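You operate a simulated robot arm through the tools that you are given. There is no shell and no other tool. Be economical: measure what you need, move in short steps, check, and stop when the job is done.

You are at the controls of a simulated two-armed robot. One attempt, no reset.

Task
Take the yellow-tipped chalk and put it in the black crate. Take the black dust cap and put it on the grey pad on the top of the long grey bench. Take the steel can that says "paste" from the top of the long grey bench and put it on the blue bin. Take the white-edged block from the top of the long grey bench and put it on the top of the grey desk. Take the blue pot on the top of the long grey bench and put it away on the top of the grey stand. Put the 8 mm steel shim from the top of the steel bench on the top of the white desk and the 4 mm steel shim on the top of the high shelf. Lift the clear start cover open. Do these in any order. Set down upright: black dust cap, steel can, blue pot.

The check looks at the end state, three seconds after you hand in, the way a careful person would. Anything else that was tipped, shoved, dropped, spilled or broken makes it a failure. Lids that push on must go on centred and level and be pressed home; caps that screw on are set level and turned clockwise until they are tight.

Robot
Two 7-joint arms with two-finger parallel grippers on one trunk, on a base that drives. Base frame: it is fixed to the floor where the robot stands at the start and does not move with it; the origin is under the middle of the robot, x ahead of it, y to its left, z up; the surface under the hand at the start is at about z = 0.88. Readings come in m, degrees, newtons and seconds.
The left shoulder is at the start at [0.183, 0.171, 1.081], the right one opposite. Places, roughly: black crate (35x19x10 cm) [0.7, 0, 0.4]; black dust cap (5x5x8 cm) [0.7, 0.3, 0.9]; blue bin (11x9x3 cm) [0.8, 0, 0.9]; blue pot [0.75, -0.5, 1]; clear start cover [-3.4, -0.8, 0.9]; grey pad (6x6x2 cm) [0.4, 0.4, 0.9]; steel can [0.75, 0.25, 1]; steel shim [0.5, 1.5, 1]; top of the grey desk (40x15 cm) [-3.54, -0.88, 0.88]; top of the grey stand [-3.3, 2.6, 0.9]; top of the high shelf [-1.4, 0.8, 1.4]; top of the white desk [0.7, 3.6, 0.9]; white-edged block (6x4x2 cm) [0.8, -0.2, 0.9]; yellow-tipped chalk (4x4x11 cm) [0.7, 0.2, 0.5]. Payload 4.4 kg a hand.
The tool frame of a hand sits at the grasp point between the pads (the TCP): z along the fingers, y along the line on which they close. The tips reach 0.023 m beyond it. Largest opening 0.094 m; finger width 0.038, thickness 0.01; the body of the gripper, 0.054 by 0.096 m, starts 0.039 m behind the TCP.
Orientation is told as [roll, pitch, yaw] about the base's x, y, z axes, in that order, counted from this pose: with the fingers straight down and closing along the base's y, the tool's x points along the base's -x, its y along +y and its z along -z.

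Tools
- The arms move only by the tool apply_moves. It takes "left_targets", "right_targets" or both (then of equal length, played together; a hand with none holds still); each is a list of rows, each a list of 3 entries, a list of its own where there are three numbers: the finger opening in m, from 0 to 0.094, then the shift along the base's x, y, z in units of 20 mm (1.0 is 20 mm), then the turn, a rotation vector about the base's x, y, z in units of 8 degrees (1.0 is 8 degrees). In form: [[fingers, [dx, dy, dz], [wx, wy, wz]], ...]. A call has 1 to 10 rows; each row shifts and turns the commanded pose from where the row before left it. A call with a number of a shift or a turn outside -1 to 1 is refused whole. Rows are played at 5 a second. More than 0.05 m and 8.6 degrees between two rows, or a gripper value outside its range, and nothing of the call is played. Where a pose cannot be reached the arm comes as near as it can. A force on the tool above 40 N (or 10 N above the force at the start of the call, whichever is more), or a blocked arm, ends the call early, and 0.2 s more pass. Each finger travels about 0.072 m/s and halts on what it meets, pressing with about 34 N; the grip force reading is that of the motor and also rises with nothing between the fingers. The clock runs only during rows and for 0.2 s after the last one: add rows that do not move to give the fingers time. It gives the time, the measured TCP pose, the force on the tool (base axes), the opening and the grip force at its end, in the units of the frame above (readings bear some noise), with the torque about the TCP (base axes, N m) and any sound that the robot's microphone picked up.
- Cameras (640 x 400 px; columns grow to the right, rows downward): "scene" is now at [0.309, 0.0117, 1.2488]; the picture's right is [0.09, -1.00, 0.00], its down [-0.27, -0.03, -0.96] and it looks along [0.96, 0.09, -0.27] (base axes); focal length 214 px, centre (320, 200). "left" rides on the left gripper at [0.086, -0.016, -0.075] in its tool frame; the picture's right is [0.18, 0.98, 0.00], its down [-0.58, 0.11, -0.81] and it looks along [-0.79, 0.15, 0.59] (tool axes); focal length 243 px, centre (320, 200). "right" rides on the right gripper at [0.086, 0.016, -0.075] in its tool frame; the picture's right is [-0.18, 0.98, 0.00], its down [-0.58, -0.11, -0.81] and it looks along [-0.79, -0.15, 0.59] (tool axes); focal length 243 px, centre (320, 200). There is no depth. A picture from a camera that has moved, and an enlarged one, comes with that camera's place and axes in the base frame and with its lens. The place of the scene camera against the robot may be out by one fixed shift of up to 0.018 m in any direction.
- get_image(camera): a new picture of that camera. It takes no simulated time.
- raise_lower(by): slides the trunk up (or, below 0, down) by that many m; the arms and the scene camera ride with it, the base frame stays. It gives what a move gives, with no picture.
- drive_base(legs): drives the robot by 1 to 6 legs, each [ahead, left, turn to the left] in m, m and degrees, along the robot's own axes; the way and the turn of a leg run together, so that a leg with both is an arc; at most 1.5 m and 180 degrees a leg. The arms and the cameras ride along, it lands a little off, and it stops where it bumps. It gives what a move gives.
- turn_head(pan, tilt): turns the head with the scene camera to pan (to the left, within 80 degrees either way) and tilt (down, from -29 to 69), counted from straight ahead of the robot. It gives what a move gives.
- enlarge(camera, box): a new picture of the part [left, top, right, bottom] of that camera's present view, enlarged. It takes no simulated time.
- hand_in(): hands the job in; it is judged then, once.

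Work in short steps. Places have to be worked out from the pictures, the camera data and where the tool is seen: move nearer, look again, correct. Check each grasp and each placing, and mend what went wrong. You have 217 turns and 220 pictures in all, those below and enlarged ones among them. Open the grippers and draw the arms clear of the work before you hand the job in, unless the task says otherwise; then end with one line.

The tools are called after "Call:" as name(argument=value, ...) on one line, values as JSON. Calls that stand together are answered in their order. apply_moves: Moves the arms, as the interface text tells. Its arguments: {"type":"object","properties":{"left_targets":{"type":"array"},"right_targets":{"type":"array"}},"required":[]} The other tools are called the same way: raise_lower (by) slides the trunk up or down; drive_base (legs) drives the base; turn_head (pan, tilt) turns the head that bears the scene camera; get_image (camera) takes a picture; enlarge (camera, box) takes an enlarged picture of a part of a camera's view; hand_in () hands the job in.

At the start:

```text
t: 0.0
left_tool_pos: [0.451, 0.234, 1.241]
left_tool_rot: [0.0, 0.0, 0.1]
left_wrist_force: [-0.1, -0.5, -0.8]
left_wrist_torque: [-0.01, 0.0, 0.0]
left_grip_width: 0.0939
left_finger_force: 0.0
right_tool_pos: [0.4486, -0.1012, 1.2405]
right_tool_rot: [0.0, 0.0, 0.1]
right_wrist_force: [-0.3, 1.4, -0.3]
right_wrist_torque: [0.01, 0.02, -0.02]
right_grip_width: 0.094
right_finger_force: 0.1
trunk travel left (down, up): [-0.1, 0.288]
robot x, y, heading: [-0.0008, -0.0009, 0.3]
head pan, tilt: [5.4, 15.8]
```

scene: 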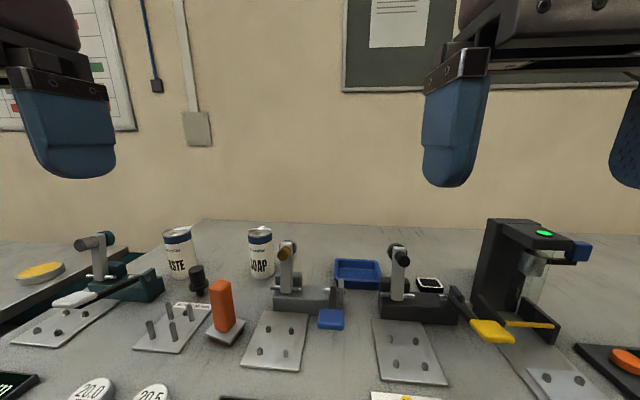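
right: 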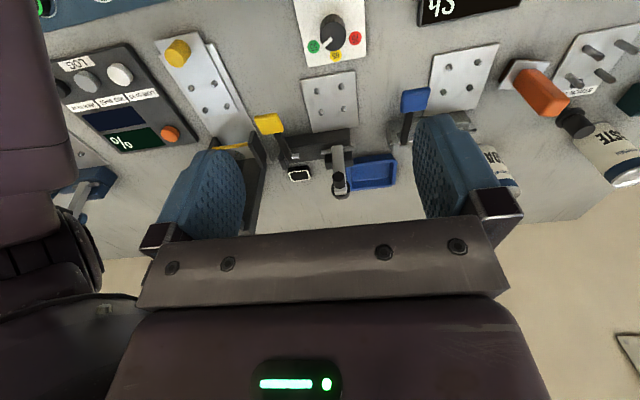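
left: 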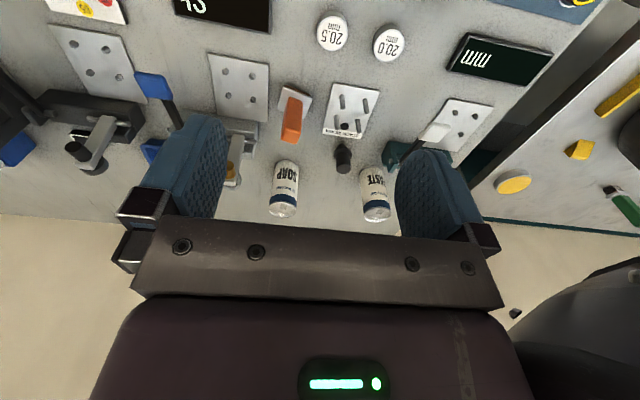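

The pictures show the bench with clamps, cans, cap, block and bin. I tilt the head down and look around to map the scene.

Call:
turn_head(pan=0, tilt=50)

Call:
get_image(camera="scene")

Call:
turn_head(pan=60, tilt=30)

Call:
get_image(camera="scene")

Call:
turn_head(pan=-60, tilt=30)

Call:
get_image(camera="scene")

```text
t: 1.0
left_tool_pos: [0.4518, 0.2334, 1.2405]
left_tool_rot: [0.0, 0.0, 0.0]
left_wrist_force: [0.1, -0.4, -0.9]
left_wrist_torque: [0.0, -0.01, 0.0]
left_grip_width: 0.094
left_finger_force: 0.0
right_tool_pos: [0.4483, -0.1025, 1.241]
right_tool_rot: [0.0, 0.0, 0.0]
right_wrist_force: [-0.3, -0.2, 0.5]
right_wrist_torque: [0.01, 0.0, -0.02]
right_grip_width: 0.0939
right_finger_force: 0.0
trunk travel left (down, up): [-0.1, 0.288]
robot x, y, heading: [0.0026, -0.0007, 0.0]
head pan, tilt: [0.0, 50.0]
```

```text
216 pictures are left
camera scene: at [0.2931, 0.0029, 1.1964], right [0.0, -1.0, 0.0], down [-0.77, 0.0, -0.64], along [0.64, 0.0, -0.77], focal length 214 px, centre (320, 200)
```

scene: 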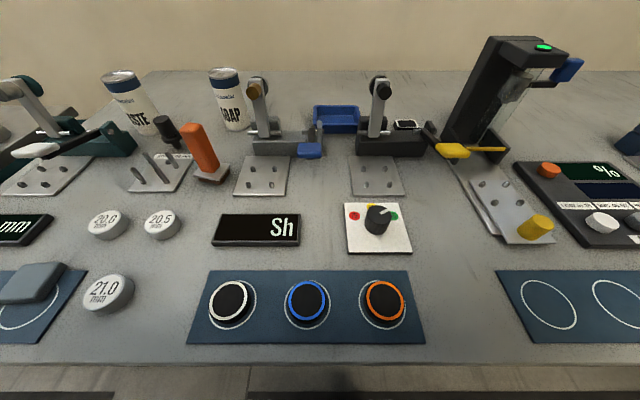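

```text
t: 2.3
left_tool_pos: [0.4518, 0.2328, 1.2405]
left_tool_rot: [0.0, 0.0, 0.1]
left_wrist_force: [0.3, 0.7, 0.0]
left_wrist_torque: [0.0, -0.02, 0.02]
left_grip_width: 0.0939
left_finger_force: 0.1
right_tool_pos: [0.4488, -0.1018, 1.2411]
right_tool_rot: [0.0, 0.1, 0.0]
right_wrist_force: [-0.5, -0.2, -0.2]
right_wrist_torque: [0.01, 0.02, -0.02]
right_grip_width: 0.0942
right_finger_force: 0.1
trunk travel left (down, up): [-0.1, 0.288]
robot x, y, heading: [0.0028, -0.0002, -0.0]
head pan, tilt: [60.0, 30.0]
```

```text
215 pictures are left
camera scene: at [0.2613, 0.0812, 1.2258], right [0.87, -0.5, 0.0], down [-0.25, -0.43, -0.87], along [0.43, 0.75, -0.5], focal length 214 px, centre (320, 200)
```

scene: 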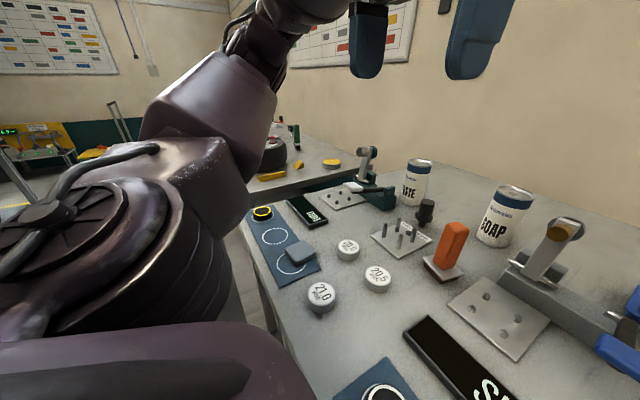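

```text
t: 4.3
left_tool_pos: [0.4522, 0.2334, 1.2405]
left_tool_rot: [0.1, 0.0, 0.0]
left_wrist_force: [-0.1, 0.1, 0.3]
left_wrist_torque: [-0.02, 0.01, 0.03]
left_grip_width: 0.0941
left_finger_force: 0.1
right_tool_pos: [0.4476, -0.1007, 1.2403]
right_tool_rot: [-0.1, 0.0, 0.0]
right_wrist_force: [-0.4, 0.1, 0.0]
right_wrist_torque: [0.02, -0.01, -0.01]
right_grip_width: 0.0941
right_finger_force: 0.0
trunk travel left (down, up): [-0.1, 0.288]
robot x, y, heading: [-0.0012, -0.0007, 0.0]
head pan, tilt: [-60.0, 30.0]
```

```text
214 pictures are left
camera scene: at [0.2613, -0.0754, 1.2258], right [-0.87, -0.5, 0.0], down [-0.25, 0.43, -0.87], along [0.43, -0.75, -0.5], focal length 214 px, centre (320, 200)
```

scene: 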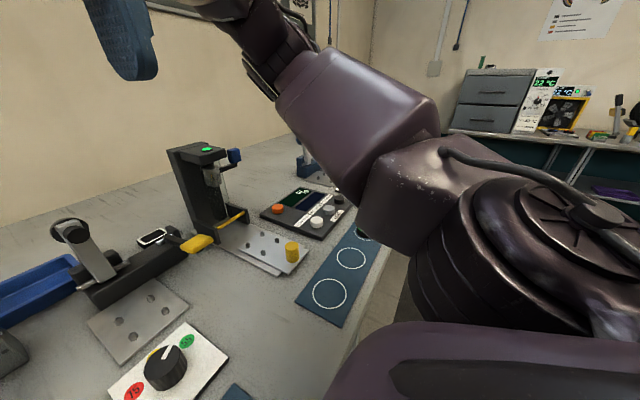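

The layout matches the given places. I look closer at the left part (cap, paste can, grey pad).

Call:
turn_head(pan=35, tilt=45)

Call:
enlarge(camera="scene", box=[160, 20, 480, 220])

Call:
get_image(camera="scene")

Call:
enlarge(camera="left", box=[220, 60, 480, 220])

```text
t: 6.0
left_tool_pos: [0.4512, 0.2325, 1.2398]
left_tool_rot: [0.0, 0.0, 0.0]
left_wrist_force: [-0.7, -0.8, 0.0]
left_wrist_torque: [0.0, 0.0, 0.02]
left_grip_width: 0.0943
left_finger_force: 0.0
right_tool_pos: [0.4475, -0.1014, 1.2406]
right_tool_rot: [0.0, 0.0, 0.0]
right_wrist_force: [-0.5, -0.3, -0.2]
right_wrist_torque: [-0.01, -0.01, 0.03]
right_grip_width: 0.0939
right_finger_force: 0.1
trunk travel left (down, up): [-0.1, 0.288]
robot x, y, heading: [-0.0022, 0.0027, -0.0]
head pan, tilt: [35.0, 45.0]
```

```text
2.00 times, centred on (320, 120) of scene
camera zoom: at [0.2827, 0.0495, 1.2032], right [0.57, -0.82, 0.0], down [-0.58, -0.41, -0.71], along [0.58, 0.41, -0.71], focal length 429 px, centre (320, 360)
```

zoom: 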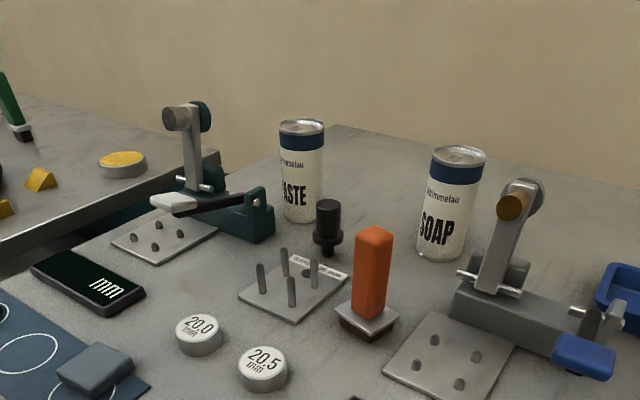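

```text
212 pictures are left
camera scene: at [0.2827, 0.0495, 1.2032], right [0.57, -0.82, 0.0], down [-0.58, -0.41, -0.71], along [0.58, 0.41, -0.71], focal length 214 px, centre (320, 200)
```

scene: 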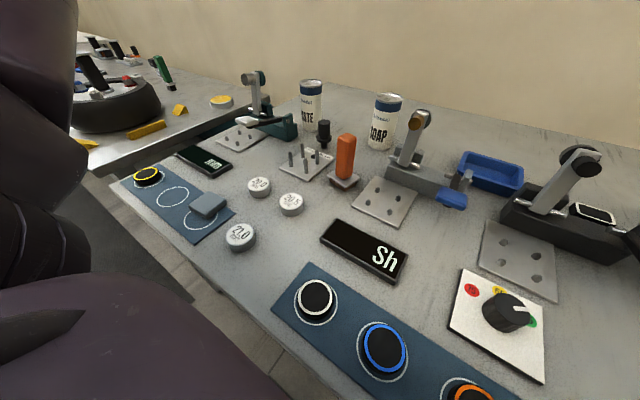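

```text
2.46 times, centred on (350, 140) of left
camera zoom: at [0.3644, 0.2158, 1.3165], right [-0.18, 0.98, 0.0], down [0.58, 0.11, 0.81], along [0.79, 0.15, -0.59], focal length 597 px, centre (246, 348)
```

zoom: 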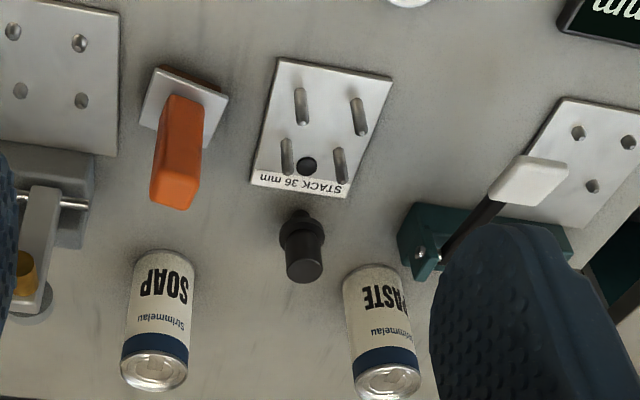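

Cap stands near (0.725, 0.342), the paste can near (0.80, 0.45). I bring the left hand over the cap at height.

Call:
apply_moves(left_targets=[[0.094, [1, 0.4, 0], [0, 0, 0]], [0.094, [1, 0.4, 0], [0, 0, 0]], [0.094, [1, 0.4, 0], [0, 0, 0]], [0.094, [1, 0.4, 0], [0, 0, 0]], [0.094, [1, 0.4, -0.3], [0, 0, 0]], [0.094, [1, 0.4, -0.7], [0, 0, 0]], [0.094, [1, 0.4, -1], [0, 0, 0]], [0.094, [1, 0.4, -1], [0, 0, 0]], [0.094, [1, 0.4, -1], [0, 0, 0]], [0.094, [1, 0.4, -1], [0, 0, 0]]])

Call:
get_image(camera="left")

Call:
get_image(camera="scene")

```text
t: 8.2
left_tool_pos: [0.6516, 0.314, 1.1416]
left_tool_rot: [0.0, 0.1, 0.0]
left_wrist_force: [0.1, -0.1, -0.1]
left_wrist_torque: [0.0, 0.01, 0.01]
left_grip_width: 0.0941
left_finger_force: 0.1
right_tool_pos: [0.449, -0.1011, 1.2396]
right_tool_rot: [0.0, 0.0, 0.0]
right_wrist_force: [0.4, -0.4, -0.7]
right_wrist_torque: [0.01, 0.0, 0.0]
right_grip_width: 0.0941
right_finger_force: 0.0
trunk travel left (down, up): [-0.1, 0.288]
robot x, y, heading: [-0.0014, 0.0001, -0.2]
head pan, tilt: [35.0, 45.0]
```

```text
210 pictures are left
camera left: at [0.5655, 0.2968, 1.2164], right [-0.18, 0.98, 0.0], down [0.58, 0.11, 0.81], along [0.79, 0.15, -0.59], focal length 243 px, centre (320, 200)
```

left: 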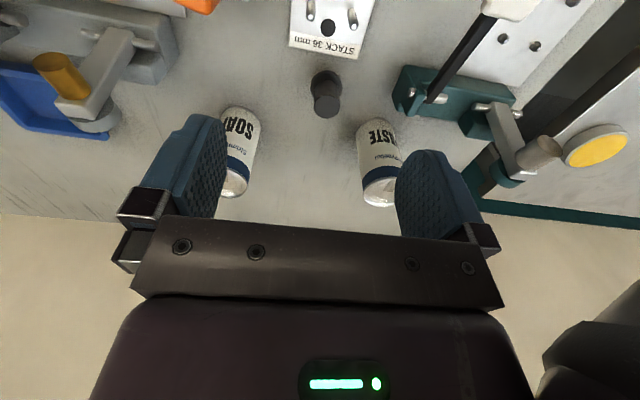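

```text
209 pictures are left
camera scene: at [0.2837, 0.0498, 1.2028], right [0.57, -0.82, 0.0], down [-0.58, -0.41, -0.71], along [0.58, 0.41, -0.71], focal length 214 px, centre (320, 200)
```

scene: 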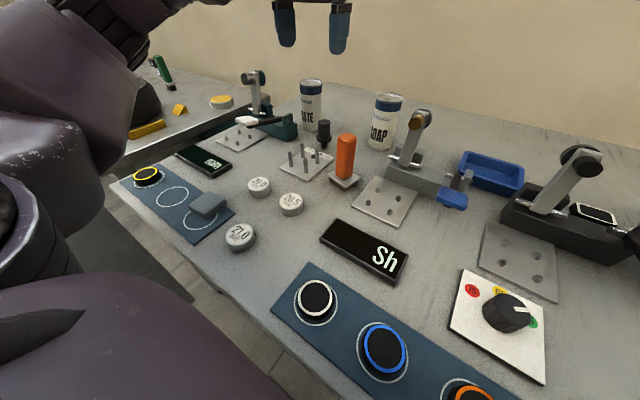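

The cap triangulates to (0.727, 0.335), 8 cm tall. I go over it and come down to about z 0.98, then look.

Call:
apply_moves(left_targets=[[0.094, [0.95, 0.26, 0], [0, 0, 0]], [0.094, [0.95, 0.26, 0], [0, 0, 0]], [0.094, [0.95, 0.26, -1], [0, 0, 0]], [0.094, [0.93, 0.26, -1], [0, 0, 0]], [0.094, [0, 0, -1], [0, 0, 0]], [0.094, [0, 0, -1], [0, 0, 0]], [0.094, [0, 0, -1], [0, 0, 0]], [0.094, [0, 0, -1], [0, 0, 0]], [0.094, [0, 0, -1], [0, 0, 0]], [0.094, [0, 0, 0], [0, 0, 0]]])

Call:
get_image(camera="left")

Call:
enlarge(camera="scene", box=[220, 40, 440, 180])

```text
t: 10.4
left_tool_pos: [0.7256, 0.3322, 1.0013]
left_tool_rot: [-0.1, -0.1, 0.0]
left_wrist_force: [-0.7, -1.5, -0.8]
left_wrist_torque: [0.0, 0.02, -0.02]
left_grip_width: 0.0941
left_finger_force: 0.0
right_tool_pos: [0.4481, -0.1013, 1.2411]
right_tool_rot: [-0.1, 0.0, 0.1]
right_wrist_force: [-0.2, 0.2, -0.8]
right_wrist_torque: [-0.01, 0.02, -0.02]
right_grip_width: 0.0939
right_finger_force: 0.0
trunk travel left (down, up): [-0.1, 0.288]
robot x, y, heading: [-0.0001, 0.0001, 0.2]
head pan, tilt: [35.0, 45.0]
```

```text
208 pictures are left
camera left: at [0.6386, 0.3152, 1.0769], right [-0.18, 0.98, 0.0], down [0.58, 0.11, 0.81], along [0.79, 0.15, -0.59], focal length 243 px, centre (320, 200)
```

left: 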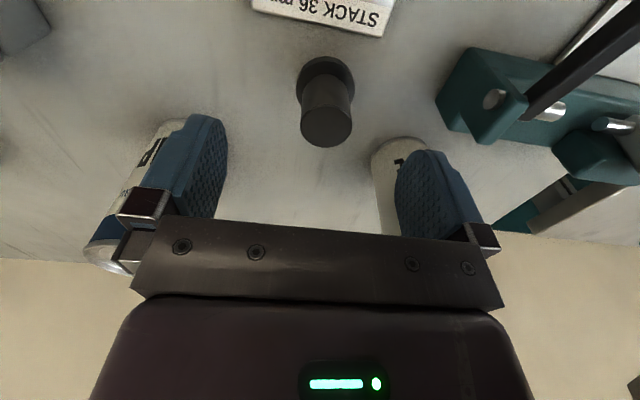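

```text
2.86 times, centred on (330, 110) of scene
camera zoom: at [0.2823, 0.0494, 1.2034], right [0.57, -0.82, 0.0], down [-0.58, -0.41, -0.71], along [0.58, 0.41, -0.71], focal length 613 px, centre (291, 457)
```

zoom: 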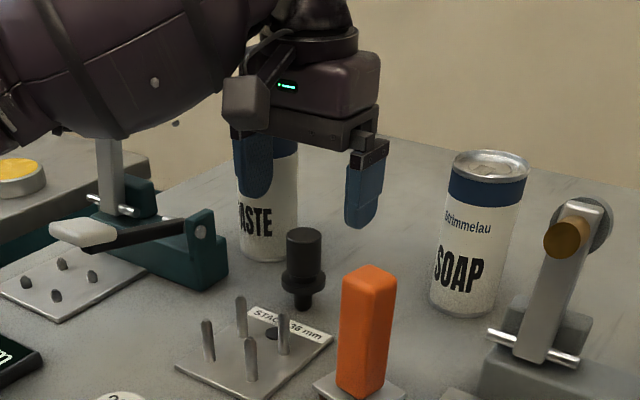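

Aligned. Lowering to z 0.94 and closing.

Call:
apply_moves(left_targets=[[0.094, [0, 0.15, -1], [0, 0, 0]], [0.094, [0, 0, -1], [0, 0, 0]], [0.094, [0, 0, -1], [0, 0, 0]], [0.06, [0, 0, 0], [0, 0, 0]], [0.03, [0, 0, 0], [0, 0, 0]], [0.01, [0, 0, 0], [0, 0, 0]], [0.01, [0, 0, 0], [0, 0, 0]], [0.01, [0, 0, 0], [0, 0, 0]]])

Call:
get_image(camera="left")

```text
t: 12.2
left_tool_pos: [0.7265, 0.3373, 0.9428]
left_tool_rot: [0.0, 0.0, 0.1]
left_wrist_force: [1.3, 0.3, 1.8]
left_wrist_torque: [0.07, 0.03, 0.04]
left_grip_width: 0.0307
left_finger_force: 34.1
right_tool_pos: [0.4466, -0.1007, 1.2414]
right_tool_rot: [0.1, 0.0, 0.0]
right_wrist_force: [0.2, 0.4, 0.1]
right_wrist_torque: [-0.03, -0.02, 0.04]
right_grip_width: 0.0941
right_finger_force: 0.0
trunk travel left (down, up): [-0.1, 0.288]
robot x, y, heading: [0.0036, 0.0001, -0.1]
head pan, tilt: [35.0, 45.0]
```

```text
206 pictures are left
camera left: at [0.6395, 0.3196, 1.0179], right [-0.18, 0.98, 0.0], down [0.58, 0.11, 0.81], along [0.79, 0.15, -0.59], focal length 243 px, centre (320, 200)
```

left: 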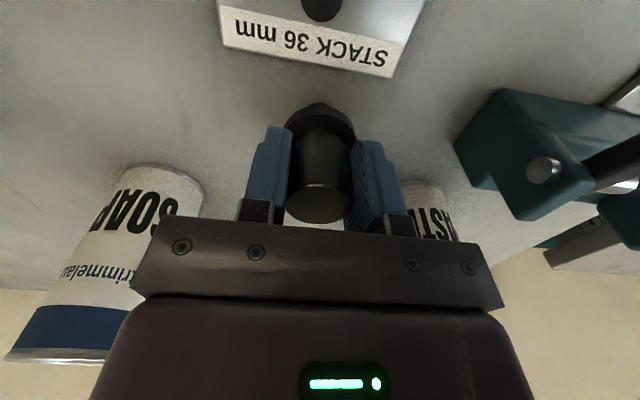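

Cap is held. Lift and carry toward the grey pad.

Call:
apply_moves(left_targets=[[0.01, [0, 0, 1], [0, 0, 0]], [0.01, [0, 0, 1], [0, 0, 0]], [0.01, [0, 0, 1], [0, 0, 0]], [0.01, [0, 0, 1], [0, 0, 0]], [0.01, [0, 0, 1], [0, 0, 0]], [0.01, [0, 0, 1], [0, 0, 0]], [0.01, [-1, 0.2, 1], [0, 0, 0]], [0.01, [-1, 0.2, 0], [0, 0, 0]], [0.01, [-1, 0.2, 0], [0, 0, 0]], [0.01, [-1, 0.2, 0], [0, 0, 0]]])

Call:
apply_moves(left_targets=[[0.01, [-1, 0.2, 0], [0, 0, 0]], [0.01, [-1, 0.2, 0], [0, 0, 0]], [0.01, [-1, 0.2, 0], [0, 0, 0]], [0.01, [-1, 0.2, 0], [0, 0, 0]], [0.01, [-1, 0.2, 0], [0, 0, 0]], [0.01, [-1, 0.2, 0], [0, 0, 0]], [0.01, [-1, 0.2, 0], [0, 0, 0]], [0.01, [-1, 0.2, 0], [0, 0, 0]], [0.01, [-1, 0.2, 0], [0, 0, 0]], [0.01, [-1, 0.2, 0], [0, 0, 0]]])

Call:
get_image(camera="left")

Call:
get_image(camera="scene")

```text
t: 14.4
left_tool_pos: [0.6459, 0.3536, 1.0795]
left_tool_rot: [-0.1, -0.1, 0.0]
left_wrist_force: [-0.1, 0.5, 0.2]
left_wrist_torque: [0.01, -0.03, 0.01]
left_grip_width: 0.0099
left_finger_force: 0.0
right_tool_pos: [0.4478, -0.1016, 1.2415]
right_tool_rot: [0.0, 0.0, 0.0]
right_wrist_force: [0.0, -0.6, -0.2]
right_wrist_torque: [0.04, -0.04, -0.01]
right_grip_width: 0.0942
right_finger_force: 0.0
trunk travel left (down, up): [-0.1, 0.288]
robot x, y, heading: [0.0004, -0.0005, 0.1]
head pan, tilt: [35.0, 45.0]
```

```text
t: 16.6
left_tool_pos: [0.4456, 0.3915, 1.0816]
left_tool_rot: [0.0, 0.0, 0.0]
left_wrist_force: [0.4, -0.2, -0.4]
left_wrist_torque: [-0.01, -0.02, -0.02]
left_grip_width: 0.0099
left_finger_force: 0.1
right_tool_pos: [0.4472, -0.1007, 1.2419]
right_tool_rot: [0.0, 0.0, 0.0]
right_wrist_force: [0.0, 0.5, -0.5]
right_wrist_torque: [0.01, -0.01, 0.0]
right_grip_width: 0.094
right_finger_force: 0.2
trunk travel left (down, up): [-0.1, 0.288]
robot x, y, heading: [0.0006, 0.0021, -0.1]
head pan, tilt: [35.0, 45.0]
```

```text
205 pictures are left
camera left: at [0.3597, 0.3754, 1.1568], right [-0.18, 0.98, 0.0], down [0.58, 0.11, 0.81], along [0.79, 0.15, -0.59], focal length 243 px, centre (320, 200)
```

left: 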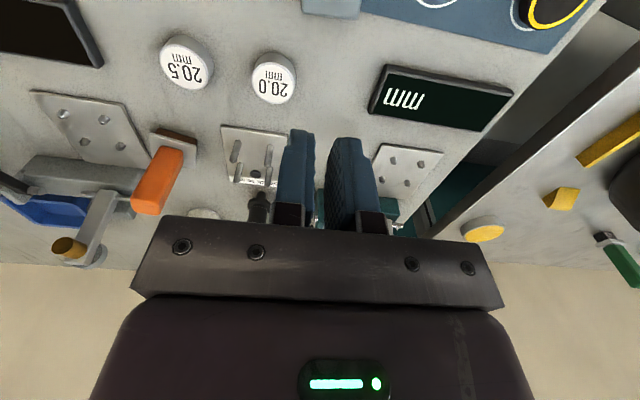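

```text
204 pictures are left
camera scene: at [0.2818, 0.0494, 1.2036], right [0.57, -0.82, 0.0], down [-0.58, -0.41, -0.71], along [0.58, 0.41, -0.71], focal length 214 px, centre (320, 200)
```

scene: 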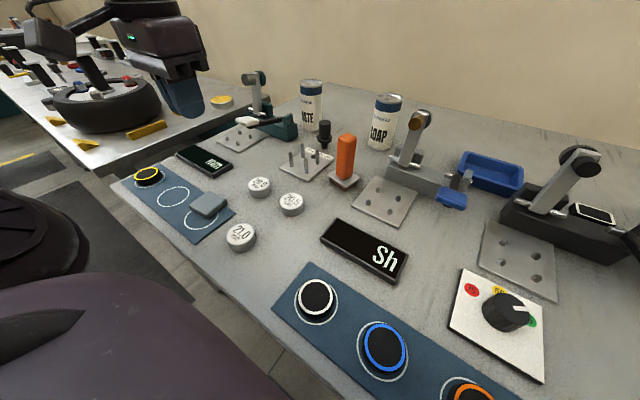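

The fingers closed fully: the cap slipped out and still stands where it was. I look closely at it before retrying.

Call:
enlarge(camera="scene", box=[280, 100, 370, 160])

Call:
enlarge(camera="left", box=[200, 160, 320, 240])

```text
6.67 times, centred on (325, 130) of scene
camera zoom: at [0.2818, 0.0494, 1.2036], right [0.57, -0.82, 0.0], down [-0.58, -0.41, -0.71], along [0.58, 0.41, -0.71], focal length 1430 px, centre (287, 667)
```

zoom: 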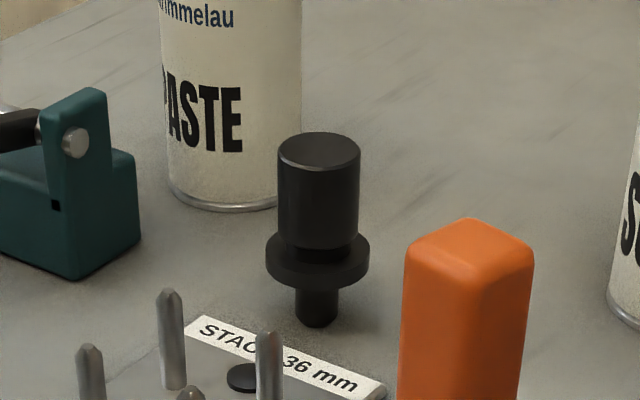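

```text
5.00 times, centred on (260, 200) of left
camera zoom: at [0.3597, 0.3754, 1.1568], right [-0.18, 0.98, 0.0], down [0.58, 0.11, 0.81], along [0.79, 0.15, -0.59], focal length 1213 px, centre (620, 200)
```

zoom: 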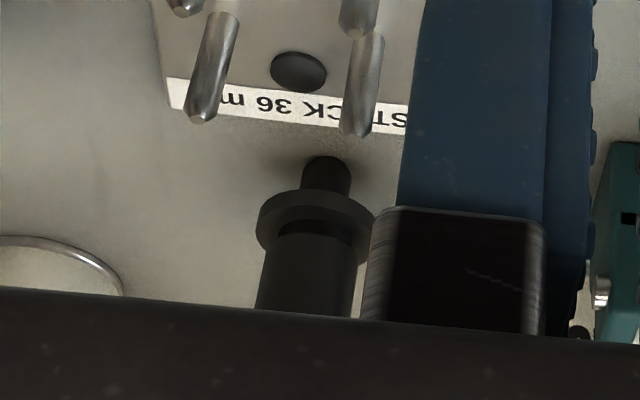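

The cap is a body over a flange and stem; it may be held fast (pushed in or twist-locked). I return to it, grip, and pull gently while reading the force.

Call:
apply_moves(left_targets=[[0.094, [1, -0.2, 0], [0, 0, 0]], [0.094, [1, -0.2, 0], [0, 0, 0]], [0.094, [1, -0.2, 0], [0, 0, 0]], [0.094, [1, -0.2, 0], [0, 0, 0]], [0.094, [1, -0.2, 0], [0, 0, 0]], [0.094, [1, -0.2, 0], [0, 0, 0]], [0.094, [1, -0.2, 0], [0, 0, 0]], [0.094, [1, -0.2, 0], [0, 0, 0]], [0.094, [1, -0.2, 0], [0, 0, 0]], [0.094, [1, -0.2, 0], [0, 0, 0]]])

Call:
apply_moves(left_targets=[[0.094, [1, -0.2, 0], [0, 0, 0]], [0.094, [1, -0.2, 0], [0, 0, 0]], [0.094, [1, -0.2, 0], [0, 0, 0]], [0.094, [1, -0.2, -1], [0, 0, 0]], [0.094, [0, 0, -1], [0, 0, 0]], [0.094, [0, 0, -1], [0, 0, 0]], [0.094, [0, 0, 0], [0, 0, 0]]])

Call:
get_image(camera="left")

```text
t: 18.8
left_tool_pos: [0.6492, 0.352, 1.0817]
left_tool_rot: [0.0, -0.1, 0.0]
left_wrist_force: [-0.1, -1.6, -1.5]
left_wrist_torque: [-0.03, 0.03, 0.01]
left_grip_width: 0.094
left_finger_force: 0.0
right_tool_pos: [0.4494, -0.1024, 1.2408]
right_tool_rot: [0.0, 0.1, 0.0]
right_wrist_force: [0.6, 0.1, -0.2]
right_wrist_torque: [-0.01, 0.02, 0.04]
right_grip_width: 0.094
right_finger_force: 0.0
trunk travel left (down, up): [-0.1, 0.288]
robot x, y, heading: [0.0016, 0.002, -0.0]
head pan, tilt: [35.0, 45.0]
```

```text
t: 20.4
left_tool_pos: [0.7268, 0.336, 1.0209]
left_tool_rot: [0.0, 0.0, 0.0]
left_wrist_force: [-0.3, 0.8, 0.8]
left_wrist_torque: [0.02, 0.01, 0.01]
left_grip_width: 0.0941
left_finger_force: 0.1
right_tool_pos: [0.4477, -0.1014, 1.2408]
right_tool_rot: [0.0, 0.0, 0.1]
right_wrist_force: [0.1, -0.4, 0.0]
right_wrist_torque: [0.0, -0.05, 0.0]
right_grip_width: 0.0939
right_finger_force: 0.1
trunk travel left (down, up): [-0.1, 0.288]
robot x, y, heading: [-0.0014, -0.0026, -0.2]
head pan, tilt: [35.0, 45.0]
```

```text
201 pictures are left
camera left: at [0.6399, 0.3191, 1.0968], right [-0.18, 0.98, 0.0], down [0.58, 0.11, 0.81], along [0.79, 0.15, -0.59], focal length 243 px, centre (320, 200)
```

left: 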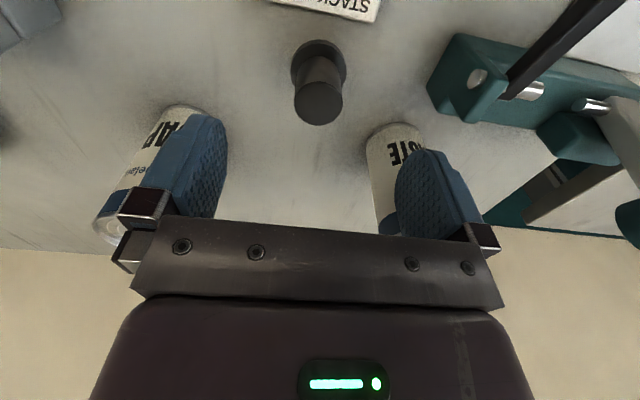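

Cap unmoved. Down to 0.937, grip, and pull up 6 mm in small steps.

Call:
apply_moves(left_targets=[[0.094, [0, 0, -1], [0, 0, 0]], [0.094, [0, 0, -1], [0, 0, 0]], [0.094, [0, 0, -1], [0, 0, 0]], [0.094, [0, 0, -1], [0, 0, 0]], [0.094, [0, 0, -0.2], [0, 0, 0]], [0.02, [0, 0, 0], [0, 0, 0]], [0.0, [0, 0, 0], [0, 0, 0]], [0.0, [0, 0, 0], [0, 0, 0]], [0.0, [0, 0, 0], [0, 0, 0]], [0.0, [0, 0, 0], [0, 0, 0]]])

Call:
apply_moves(left_targets=[[0.0, [0, 0, 0.1], [0, 0, 0]], [0.0, [0, 0, 0.1], [0, 0, 0]], [0.0, [0, 0, 0], [0, 0, 0]]])

Call:
enlarge(camera="left", box=[200, 80, 440, 230])

```text
t: 22.6
left_tool_pos: [0.7261, 0.3369, 0.9385]
left_tool_rot: [-0.1, 0.0, 0.0]
left_wrist_force: [-0.6, 0.1, -0.3]
left_wrist_torque: [0.02, 0.02, 0.01]
left_grip_width: 0.0306
left_finger_force: 33.7
right_tool_pos: [0.4485, -0.0998, 1.2404]
right_tool_rot: [0.0, -0.1, -0.1]
right_wrist_force: [0.2, 0.0, 1.0]
right_wrist_torque: [-0.01, -0.05, 0.05]
right_grip_width: 0.0939
right_finger_force: 0.0
trunk travel left (down, up): [-0.1, 0.288]
robot x, y, heading: [0.0029, 0.001, -0.1]
head pan, tilt: [35.0, 45.0]
```

```text
t: 23.4
left_tool_pos: [0.7273, 0.3361, 0.941]
left_tool_rot: [0.0, 0.0, 0.0]
left_wrist_force: [0.5, 0.5, -0.8]
left_wrist_torque: [0.03, 0.0, 0.0]
left_grip_width: 0.0304
left_finger_force: 34.5
right_tool_pos: [0.4483, -0.1011, 1.2408]
right_tool_rot: [0.0, 0.0, 0.1]
right_wrist_force: [-0.2, -0.8, -0.3]
right_wrist_torque: [0.02, 0.01, -0.02]
right_grip_width: 0.094
right_finger_force: 0.0
trunk travel left (down, up): [-0.1, 0.288]
robot x, y, heading: [0.0005, 0.0005, -0.0]
head pan, tilt: [35.0, 45.0]
```

```text
2.67 times, centred on (320, 155) of left
camera zoom: at [0.6399, 0.3193, 1.0168], right [-0.18, 0.98, 0.0], down [0.58, 0.11, 0.81], along [0.79, 0.15, -0.59], focal length 647 px, centre (320, 320)
```

zoom: 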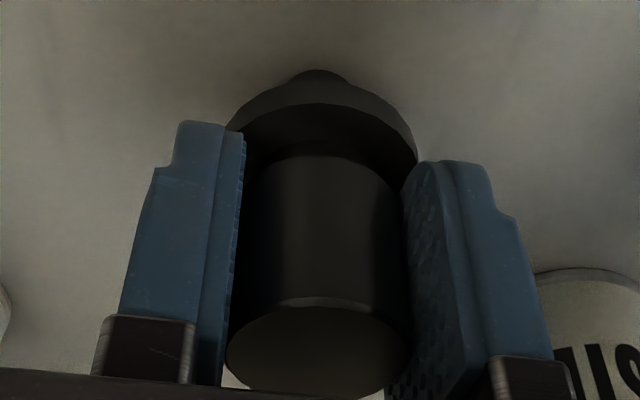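

No resistance so far. I pull further in small steps and watch.

Call:
apply_moves(left_targets=[[0.0, [0, 0, 0.2], [0, 0, 0]], [0.0, [0, 0, 0.2], [0, 0, 0]], [0.0, [0, 0, 0], [0, 0, 0]]])

Call:
apply_moves(left_targets=[[0.0, [0, 0, 0.25], [0, 0, 0]], [0.0, [0, 0, 0.25], [0, 0, 0]], [0.0, [0, 0, 0], [0, 0, 0]]])

Call:
enlarge(camera="left", box=[200, 80, 440, 230])

Call:
enlarge(camera="scene", box=[260, 90, 380, 170])

```text
t: 24.2
left_tool_pos: [0.7265, 0.337, 0.9484]
left_tool_rot: [0.0, 0.0, 0.0]
left_wrist_force: [0.5, 0.3, 1.0]
left_wrist_torque: [-0.06, 0.03, 0.0]
left_grip_width: 0.0306
left_finger_force: 33.5
right_tool_pos: [0.4481, -0.1016, 1.2406]
right_tool_rot: [-0.1, 0.1, 0.0]
right_wrist_force: [1.0, -0.2, -1.3]
right_wrist_torque: [-0.02, 0.01, 0.02]
right_grip_width: 0.0939
right_finger_force: 0.0
trunk travel left (down, up): [-0.1, 0.288]
robot x, y, heading: [0.0002, -0.0029, 0.0]
head pan, tilt: [35.0, 45.0]
```

```text
t: 25.0
left_tool_pos: [0.7269, 0.3363, 0.9586]
left_tool_rot: [0.0, 0.0, 0.0]
left_wrist_force: [-0.2, -0.5, -0.6]
left_wrist_torque: [0.0, 0.01, -0.02]
left_grip_width: 0.0308
left_finger_force: 33.5
right_tool_pos: [0.4483, -0.1021, 1.2413]
right_tool_rot: [0.0, 0.2, 0.0]
right_wrist_force: [-0.1, -0.2, 0.0]
right_wrist_torque: [0.0, 0.0, 0.0]
right_grip_width: 0.0942
right_finger_force: 0.0
trunk travel left (down, up): [-0.1, 0.288]
robot x, y, heading: [0.0003, 0.0017, -0.1]
head pan, tilt: [35.0, 45.0]
```

```text
2.67 times, centred on (320, 155) of left
camera zoom: at [0.6402, 0.3194, 1.0342], right [-0.18, 0.98, 0.0], down [0.58, 0.11, 0.81], along [0.79, 0.15, -0.59], focal length 647 px, centre (320, 320)
```

zoom: 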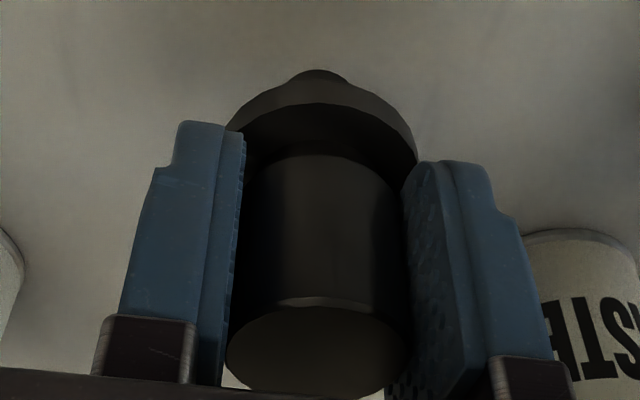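

```text
5.00 times, centred on (320, 130) of scene
camera zoom: at [0.2828, 0.0496, 1.2032], right [0.57, -0.82, 0.0], down [-0.58, -0.41, -0.71], along [0.58, 0.41, -0.71], focal length 1072 px, centre (320, 550)
```

zoom: 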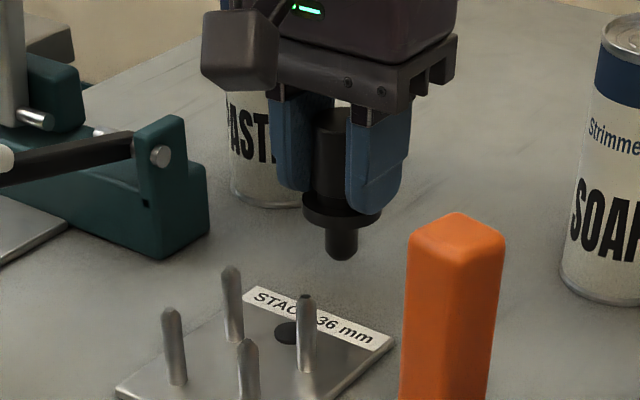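

The cap comes up freely now. I lift it gently in smaller steps and check that it holds.

Call:
apply_moves(left_targets=[[0.0, [0, 0, 0.4], [0, 0, 0]], [0.0, [0, 0, 0.5], [0, 0, 0]], [0.0, [0, 0, 0.6], [0, 0, 0]], [0.0, [0, 0, 0.6], [0, 0, 0]], [0.0, [0, 0, 0.6], [0, 0, 0]], [0.0, [0, 0, 0.6], [0, 0, 0]], [0.0, [0, 0, 0.6], [0, 0, 0]], [0.0, [0, 0, 0.6], [0, 0, 0]], [0.0, [0, 0, 0.6], [0, 0, 0]], [0.0, [0, 0, 0.4], [0, 0, 0]]])

Call:
get_image(camera="left")

```text
t: 27.2
left_tool_pos: [0.7266, 0.3348, 1.0691]
left_tool_rot: [0.0, 0.0, 0.1]
left_wrist_force: [-0.4, -0.3, -0.8]
left_wrist_torque: [-0.02, 0.02, 0.02]
left_grip_width: 0.0307
left_finger_force: 34.3
right_tool_pos: [0.4474, -0.1019, 1.2406]
right_tool_rot: [0.0, 0.1, 0.0]
right_wrist_force: [0.9, 1.0, 0.5]
right_wrist_torque: [0.0, -0.02, -0.01]
right_grip_width: 0.0942
right_finger_force: 0.0
trunk travel left (down, up): [-0.1, 0.288]
robot x, y, heading: [-0.0006, -0.0022, 0.0]
head pan, tilt: [35.0, 45.0]
```

```text
197 pictures are left
camera left: at [0.6399, 0.3193, 1.1449], right [-0.18, 0.98, 0.0], down [0.58, 0.11, 0.81], along [0.79, 0.15, -0.59], focal length 243 px, centre (320, 200)
```

left: 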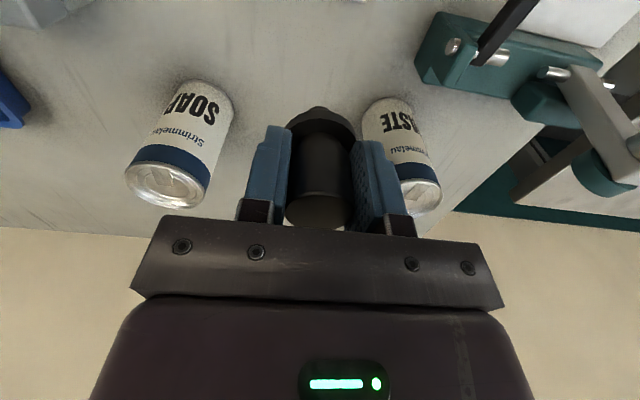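

Cap is firmly held. Carry at moderate speed to above the grey pad (~0.398, 0.386).

Call:
apply_moves(left_targets=[[0.0, [-0.4, 0.1, 0], [0, 0, 0]], [0.0, [-0.8, 0.12, 0], [0, 0, 0]], [0.0, [-0.85, 0.13, 0], [0, 0, 0]], [0.0, [-0.85, 0.13, 0], [0, 0, 0]], [0.0, [-0.85, 0.13, 0], [0, 0, 0]], [0.0, [-0.85, 0.13, 0], [0, 0, 0]], [0.0, [-0.85, 0.13, 0], [0, 0, 0]], [0.0, [-0.85, 0.13, 0], [0, 0, 0]], [0.0, [-0.85, 0.13, 0], [0, 0, 0]], [0.0, [-0.85, 0.13, 0], [0, 0, 0]]])

Call:
apply_moves(left_targets=[[0.0, [-0.85, 0.13, 0], [0, 0, 0]], [0.0, [-0.85, 0.13, 0], [0, 0, 0]], [0.0, [-0.85, 0.13, 0], [0, 0, 0]], [0.0, [-0.85, 0.13, 0], [0, 0, 0]], [0.0, [-0.85, 0.13, 0], [0, 0, 0]], [0.0, [-0.85, 0.13, 0], [0, 0, 0]], [0.0, [-0.85, 0.13, 0], [0, 0, 0]], [0.0, [-0.85, 0.13, 0], [0, 0, 0]], [0.0, [-0.85, 0.13, 0], [0, 0, 0]], [0.0, [-0.6, 0.13, 0], [0, 0, 0]]])

Call:
get_image(camera="left")

Call:
get_image(camera="scene")

```text
t: 29.4
left_tool_pos: [0.5665, 0.3622, 1.0692]
left_tool_rot: [0.1, 0.0, 0.0]
left_wrist_force: [-0.3, 0.7, 0.0]
left_wrist_torque: [-0.01, -0.01, 0.02]
left_grip_width: 0.0308
left_finger_force: 34.0
right_tool_pos: [0.448, -0.1016, 1.2405]
right_tool_rot: [-0.1, 0.0, -0.1]
right_wrist_force: [1.1, 0.1, 0.7]
right_wrist_torque: [0.0, 0.02, -0.01]
right_grip_width: 0.0938
right_finger_force: 0.1
trunk travel left (down, up): [-0.1, 0.288]
robot x, y, heading: [-0.0009, -0.0001, -0.1]
head pan, tilt: [35.0, 45.0]
```

```text
t: 31.6
left_tool_pos: [0.4007, 0.3894, 1.069]
left_tool_rot: [0.1, -0.1, 0.0]
left_wrist_force: [0.5, 0.7, 0.0]
left_wrist_torque: [0.0, 0.04, 0.0]
left_grip_width: 0.0309
left_finger_force: 34.1
right_tool_pos: [0.4472, -0.1013, 1.2402]
right_tool_rot: [0.0, 0.0, 0.0]
right_wrist_force: [-0.1, -0.2, -0.6]
right_wrist_torque: [0.0, 0.01, 0.0]
right_grip_width: 0.094
right_finger_force: 0.0
trunk travel left (down, up): [-0.1, 0.288]
robot x, y, heading: [0.0022, -0.0013, 0.1]
head pan, tilt: [35.0, 45.0]
```

```text
196 pictures are left
camera left: at [0.3142, 0.3716, 1.1447], right [-0.18, 0.98, 0.0], down [0.58, 0.11, 0.81], along [0.79, 0.15, -0.59], focal length 243 px, centre (320, 200)
```

left: 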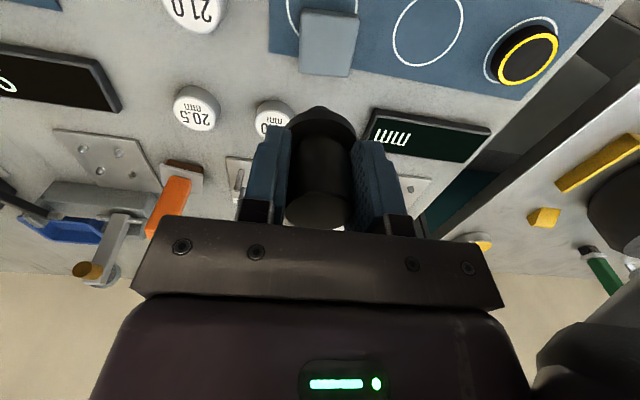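

```text
195 pictures are left
camera scene: at [0.2824, 0.0496, 1.2033], right [0.57, -0.82, 0.0], down [-0.58, -0.41, -0.71], along [0.58, 0.41, -0.71], focal length 214 px, centre (320, 200)
```

scene: 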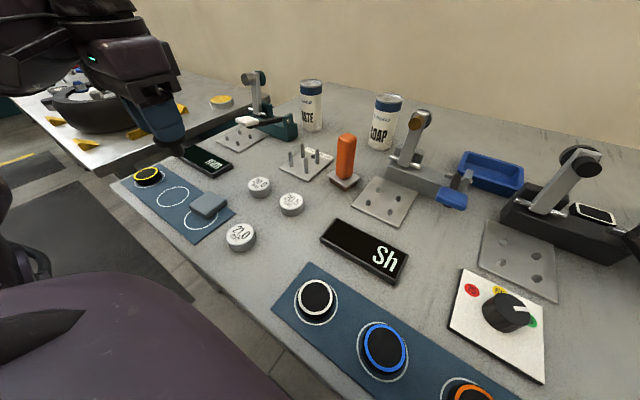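

Pad top centre is at about (0.402, 0.397). I shift and lower to just above it.

Call:
apply_moves(left_targets=[[0.0, [0.05, 0.2, -0.5], [0, 0, 0]], [0.0, [0, 0.18, -0.8], [0, 0, 0]], [0.0, [0, 0, -0.8], [0, 0, 0]], [0.0, [0, 0, -0.8], [0, 0, 0]], [0.0, [0, 0, -0.8], [0, 0, 0]], [0.0, [0, 0, -0.7], [0, 0, 0]], [0.0, [0, 0, -0.4], [0, 0, 0]], [0.0, [0, 0, -0.2], [0, 0, 0]], [0.0, [0, 0, 0], [0, 0, 0]]])

Call:
get_image(camera="left")

Call:
enlarge(camera="scene", box=[140, 130, 260, 210])

```text
t: 33.6
left_tool_pos: [0.4097, 0.3958, 0.9688]
left_tool_rot: [-0.1, 0.1, 0.0]
left_wrist_force: [-0.1, 0.6, 0.2]
left_wrist_torque: [-0.02, 0.0, 0.01]
left_grip_width: 0.0307
left_finger_force: 34.0
left hand out of reach, approached as far as the arm can: row 6
right_tool_pos: [0.4483, -0.1002, 1.24]
right_tool_rot: [0.0, 0.0, 0.0]
right_wrist_force: [-0.8, 0.9, -0.7]
right_wrist_torque: [0.02, 0.0, 0.01]
right_grip_width: 0.0939
right_finger_force: 0.1
trunk travel left (down, up): [-0.1, 0.288]
robot x, y, heading: [-0.0034, -0.0023, 0.1]
head pan, tilt: [35.0, 45.0]
```

```text
194 pictures are left
camera left: at [0.3224, 0.3795, 1.0449], right [-0.18, 0.98, 0.0], down [0.58, 0.11, 0.81], along [0.79, 0.15, -0.59], focal length 243 px, centre (320, 200)
```

left: 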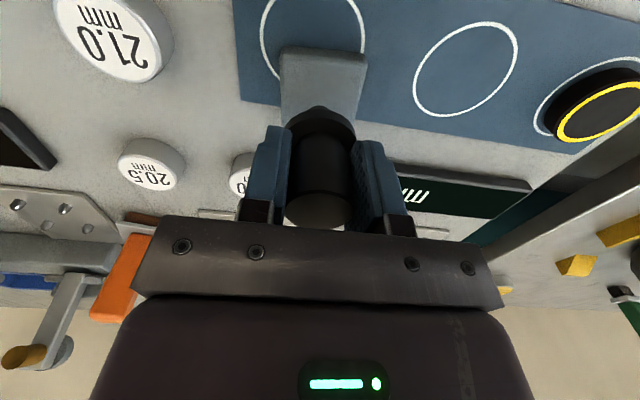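

```text
5.00 times, centred on (200, 170) of scene
camera zoom: at [0.2826, 0.0496, 1.2033], right [0.57, -0.82, 0.0], down [-0.58, -0.41, -0.71], along [0.58, 0.41, -0.71], focal length 1072 px, centre (920, 350)
```

zoom: 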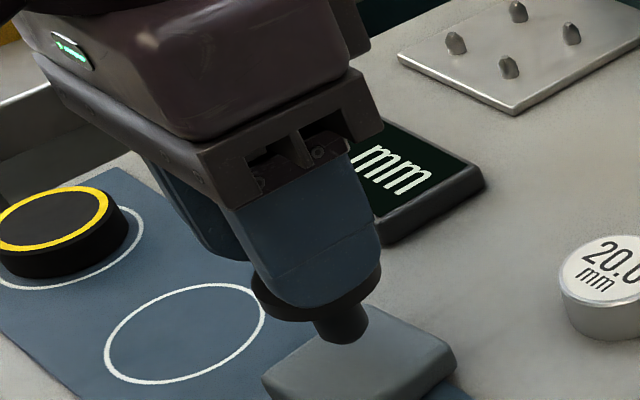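

The spot is slightly too near for the arm. I lift a little and back the base by 8 cm, then look.

Call:
apply_moves(left_targets=[[0.0, [0, 0, 0.5], [0, 0, 0]], [0.0, [0, 0, 0.6], [0, 0, 0]], [0.0, [0, 0, 0.6], [0, 0, 0]]])

Call:
drive_base(legs=[[-0.08, 0, 0]])

Call:
apply_moves(left_targets=[[0.0, [0.5, 0, 0], [0, 0, 0]], [0.0, [0.8, 0, 0], [0, 0, 0]], [0.0, [0.8, 0, 0], [0, 0, 0]], [0.0, [0.8, 0, 0], [0, 0, 0]], [0.0, [0.5, 0, 0], [0, 0, 0]], [0.0, [0, 0, 0], [0, 0, 0]]])

Call:
get_image(camera="left")

```text
t: 34.4
left_tool_pos: [0.4092, 0.3962, 1.0027]
left_tool_rot: [0.0, 0.0, 0.0]
left_wrist_force: [0.2, 0.2, -0.8]
left_wrist_torque: [-0.02, 0.01, -0.02]
left_grip_width: 0.0303
left_finger_force: 34.1
right_tool_pos: [0.4483, -0.1012, 1.241]
right_tool_rot: [0.0, 0.0, 0.0]
right_wrist_force: [0.8, 0.5, -0.3]
right_wrist_torque: [0.03, -0.01, -0.01]
right_grip_width: 0.0942
right_finger_force: 0.0
trunk travel left (down, up): [-0.1, 0.288]
robot x, y, heading: [-0.0031, -0.0021, -0.2]
head pan, tilt: [35.0, 45.0]
```

```text
t: 35.5
left_tool_pos: [0.3289, 0.395, 1.0027]
left_tool_rot: [0.0, 0.0, 0.0]
left_wrist_force: [-0.4, -0.1, -0.3]
left_wrist_torque: [0.02, -0.01, 0.0]
left_grip_width: 0.0306
left_finger_force: 34.1
right_tool_pos: [0.3673, -0.101, 1.241]
right_tool_rot: [0.1, 0.0, 0.0]
right_wrist_force: [-0.5, -0.6, 0.5]
right_wrist_torque: [-0.01, -0.04, 0.01]
right_grip_width: 0.0941
right_finger_force: 0.0
trunk travel left (down, up): [-0.1, 0.288]
robot x, y, heading: [-0.079, 0.0022, 0.3]
head pan, tilt: [35.0, 45.0]
```

```text
t: 36.9
left_tool_pos: [0.3974, 0.3949, 1.0029]
left_tool_rot: [-0.1, 0.0, 0.0]
left_wrist_force: [-0.2, 0.8, -0.3]
left_wrist_torque: [0.0, 0.02, 0.02]
left_grip_width: 0.0304
left_finger_force: 33.9
right_tool_pos: [0.3679, -0.1006, 1.24]
right_tool_rot: [0.0, 0.0, -0.1]
right_wrist_force: [0.2, 0.1, -0.7]
right_wrist_torque: [-0.01, 0.0, -0.04]
right_grip_width: 0.0941
right_finger_force: 0.0
trunk travel left (down, up): [-0.1, 0.288]
robot x, y, heading: [-0.081, 0.0012, 0.0]
head pan, tilt: [35.0, 45.0]
```

```text
192 pictures are left
camera left: at [0.3103, 0.3779, 1.0784], right [-0.18, 0.98, 0.0], down [0.58, 0.11, 0.81], along [0.79, 0.15, -0.59], focal length 243 px, centre (320, 200)
```

left: 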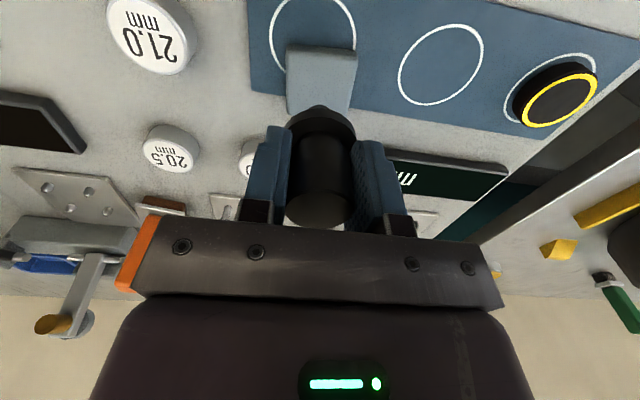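

Pad centre ≈ (0.406, 0.396). I move over it and lower, then touch down in small steps.

Call:
apply_moves(left_targets=[[0.0, [0.45, 0.05, -0.4], [0, 0, 0]], [0.0, [0, 0, -0.7], [0, 0, 0]], [0.0, [0, 0, -0.6], [0, 0, 0]], [0.0, [0, 0, -0.3], [0, 0, 0]], [0.0, [0, 0, 0], [0, 0, 0]]])

Call:
apply_moves(left_targets=[[0.0, [0, 0, -0.1], [0, 0, 0]], [0.0, [0, 0, -0.1], [0, 0, 0]], [0.0, [0, 0, 0], [0, 0, 0]]])

Call:
enlarge(camera="scene", box=[160, 100, 280, 180])

Call:
enlarge(camera="left", box=[220, 40, 420, 160])

```text
t: 38.1
left_tool_pos: [0.4054, 0.3958, 0.9623]
left_tool_rot: [-0.1, 0.0, 0.0]
left_wrist_force: [-0.4, 0.2, -0.5]
left_wrist_torque: [0.02, 0.01, 0.02]
left_grip_width: 0.0304
left_finger_force: 34.5
right_tool_pos: [0.3679, -0.1013, 1.2411]
right_tool_rot: [0.0, 0.0, 0.0]
right_wrist_force: [-0.2, 0.1, -0.2]
right_wrist_torque: [-0.01, -0.01, -0.03]
right_grip_width: 0.0941
right_finger_force: 0.1
trunk travel left (down, up): [-0.1, 0.288]
robot x, y, heading: [-0.079, -0.0006, -0.1]
head pan, tilt: [35.0, 45.0]
```

```text
t: 38.9
left_tool_pos: [0.4048, 0.3958, 0.9588]
left_tool_rot: [0.0, 0.0, 0.1]
left_wrist_force: [0.5, -0.7, 0.2]
left_wrist_torque: [0.02, -0.03, 0.03]
left_grip_width: 0.0303
left_finger_force: 33.8
right_tool_pos: [0.3682, -0.102, 1.2394]
right_tool_rot: [0.0, 0.0, 0.0]
right_wrist_force: [0.2, 0.3, -1.7]
right_wrist_torque: [0.0, 0.03, 0.01]
right_grip_width: 0.0938
right_finger_force: 0.1
trunk travel left (down, up): [-0.1, 0.288]
robot x, y, heading: [-0.0789, 0.0009, 0.1]
head pan, tilt: [35.0, 45.0]
```

```text
5.00 times, centred on (220, 140) of scene
camera zoom: at [0.2027, 0.0495, 1.2032], right [0.57, -0.82, 0.0], down [-0.58, -0.41, -0.71], along [0.58, 0.41, -0.71], focal length 1072 px, centre (820, 500)
```

zoom: 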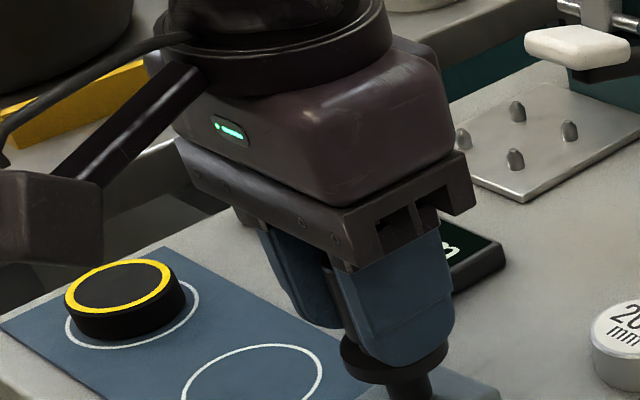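

```text
3.20 times, centred on (320, 100) of left
camera zoom: at [0.3187, 0.3788, 1.0353], right [-0.18, 0.98, 0.0], down [0.58, 0.11, 0.81], along [0.79, 0.15, -0.59], focal length 776 px, centre (320, 520)
```

zoom: 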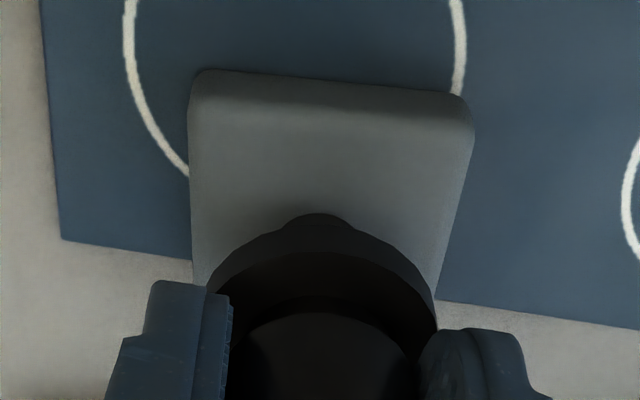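

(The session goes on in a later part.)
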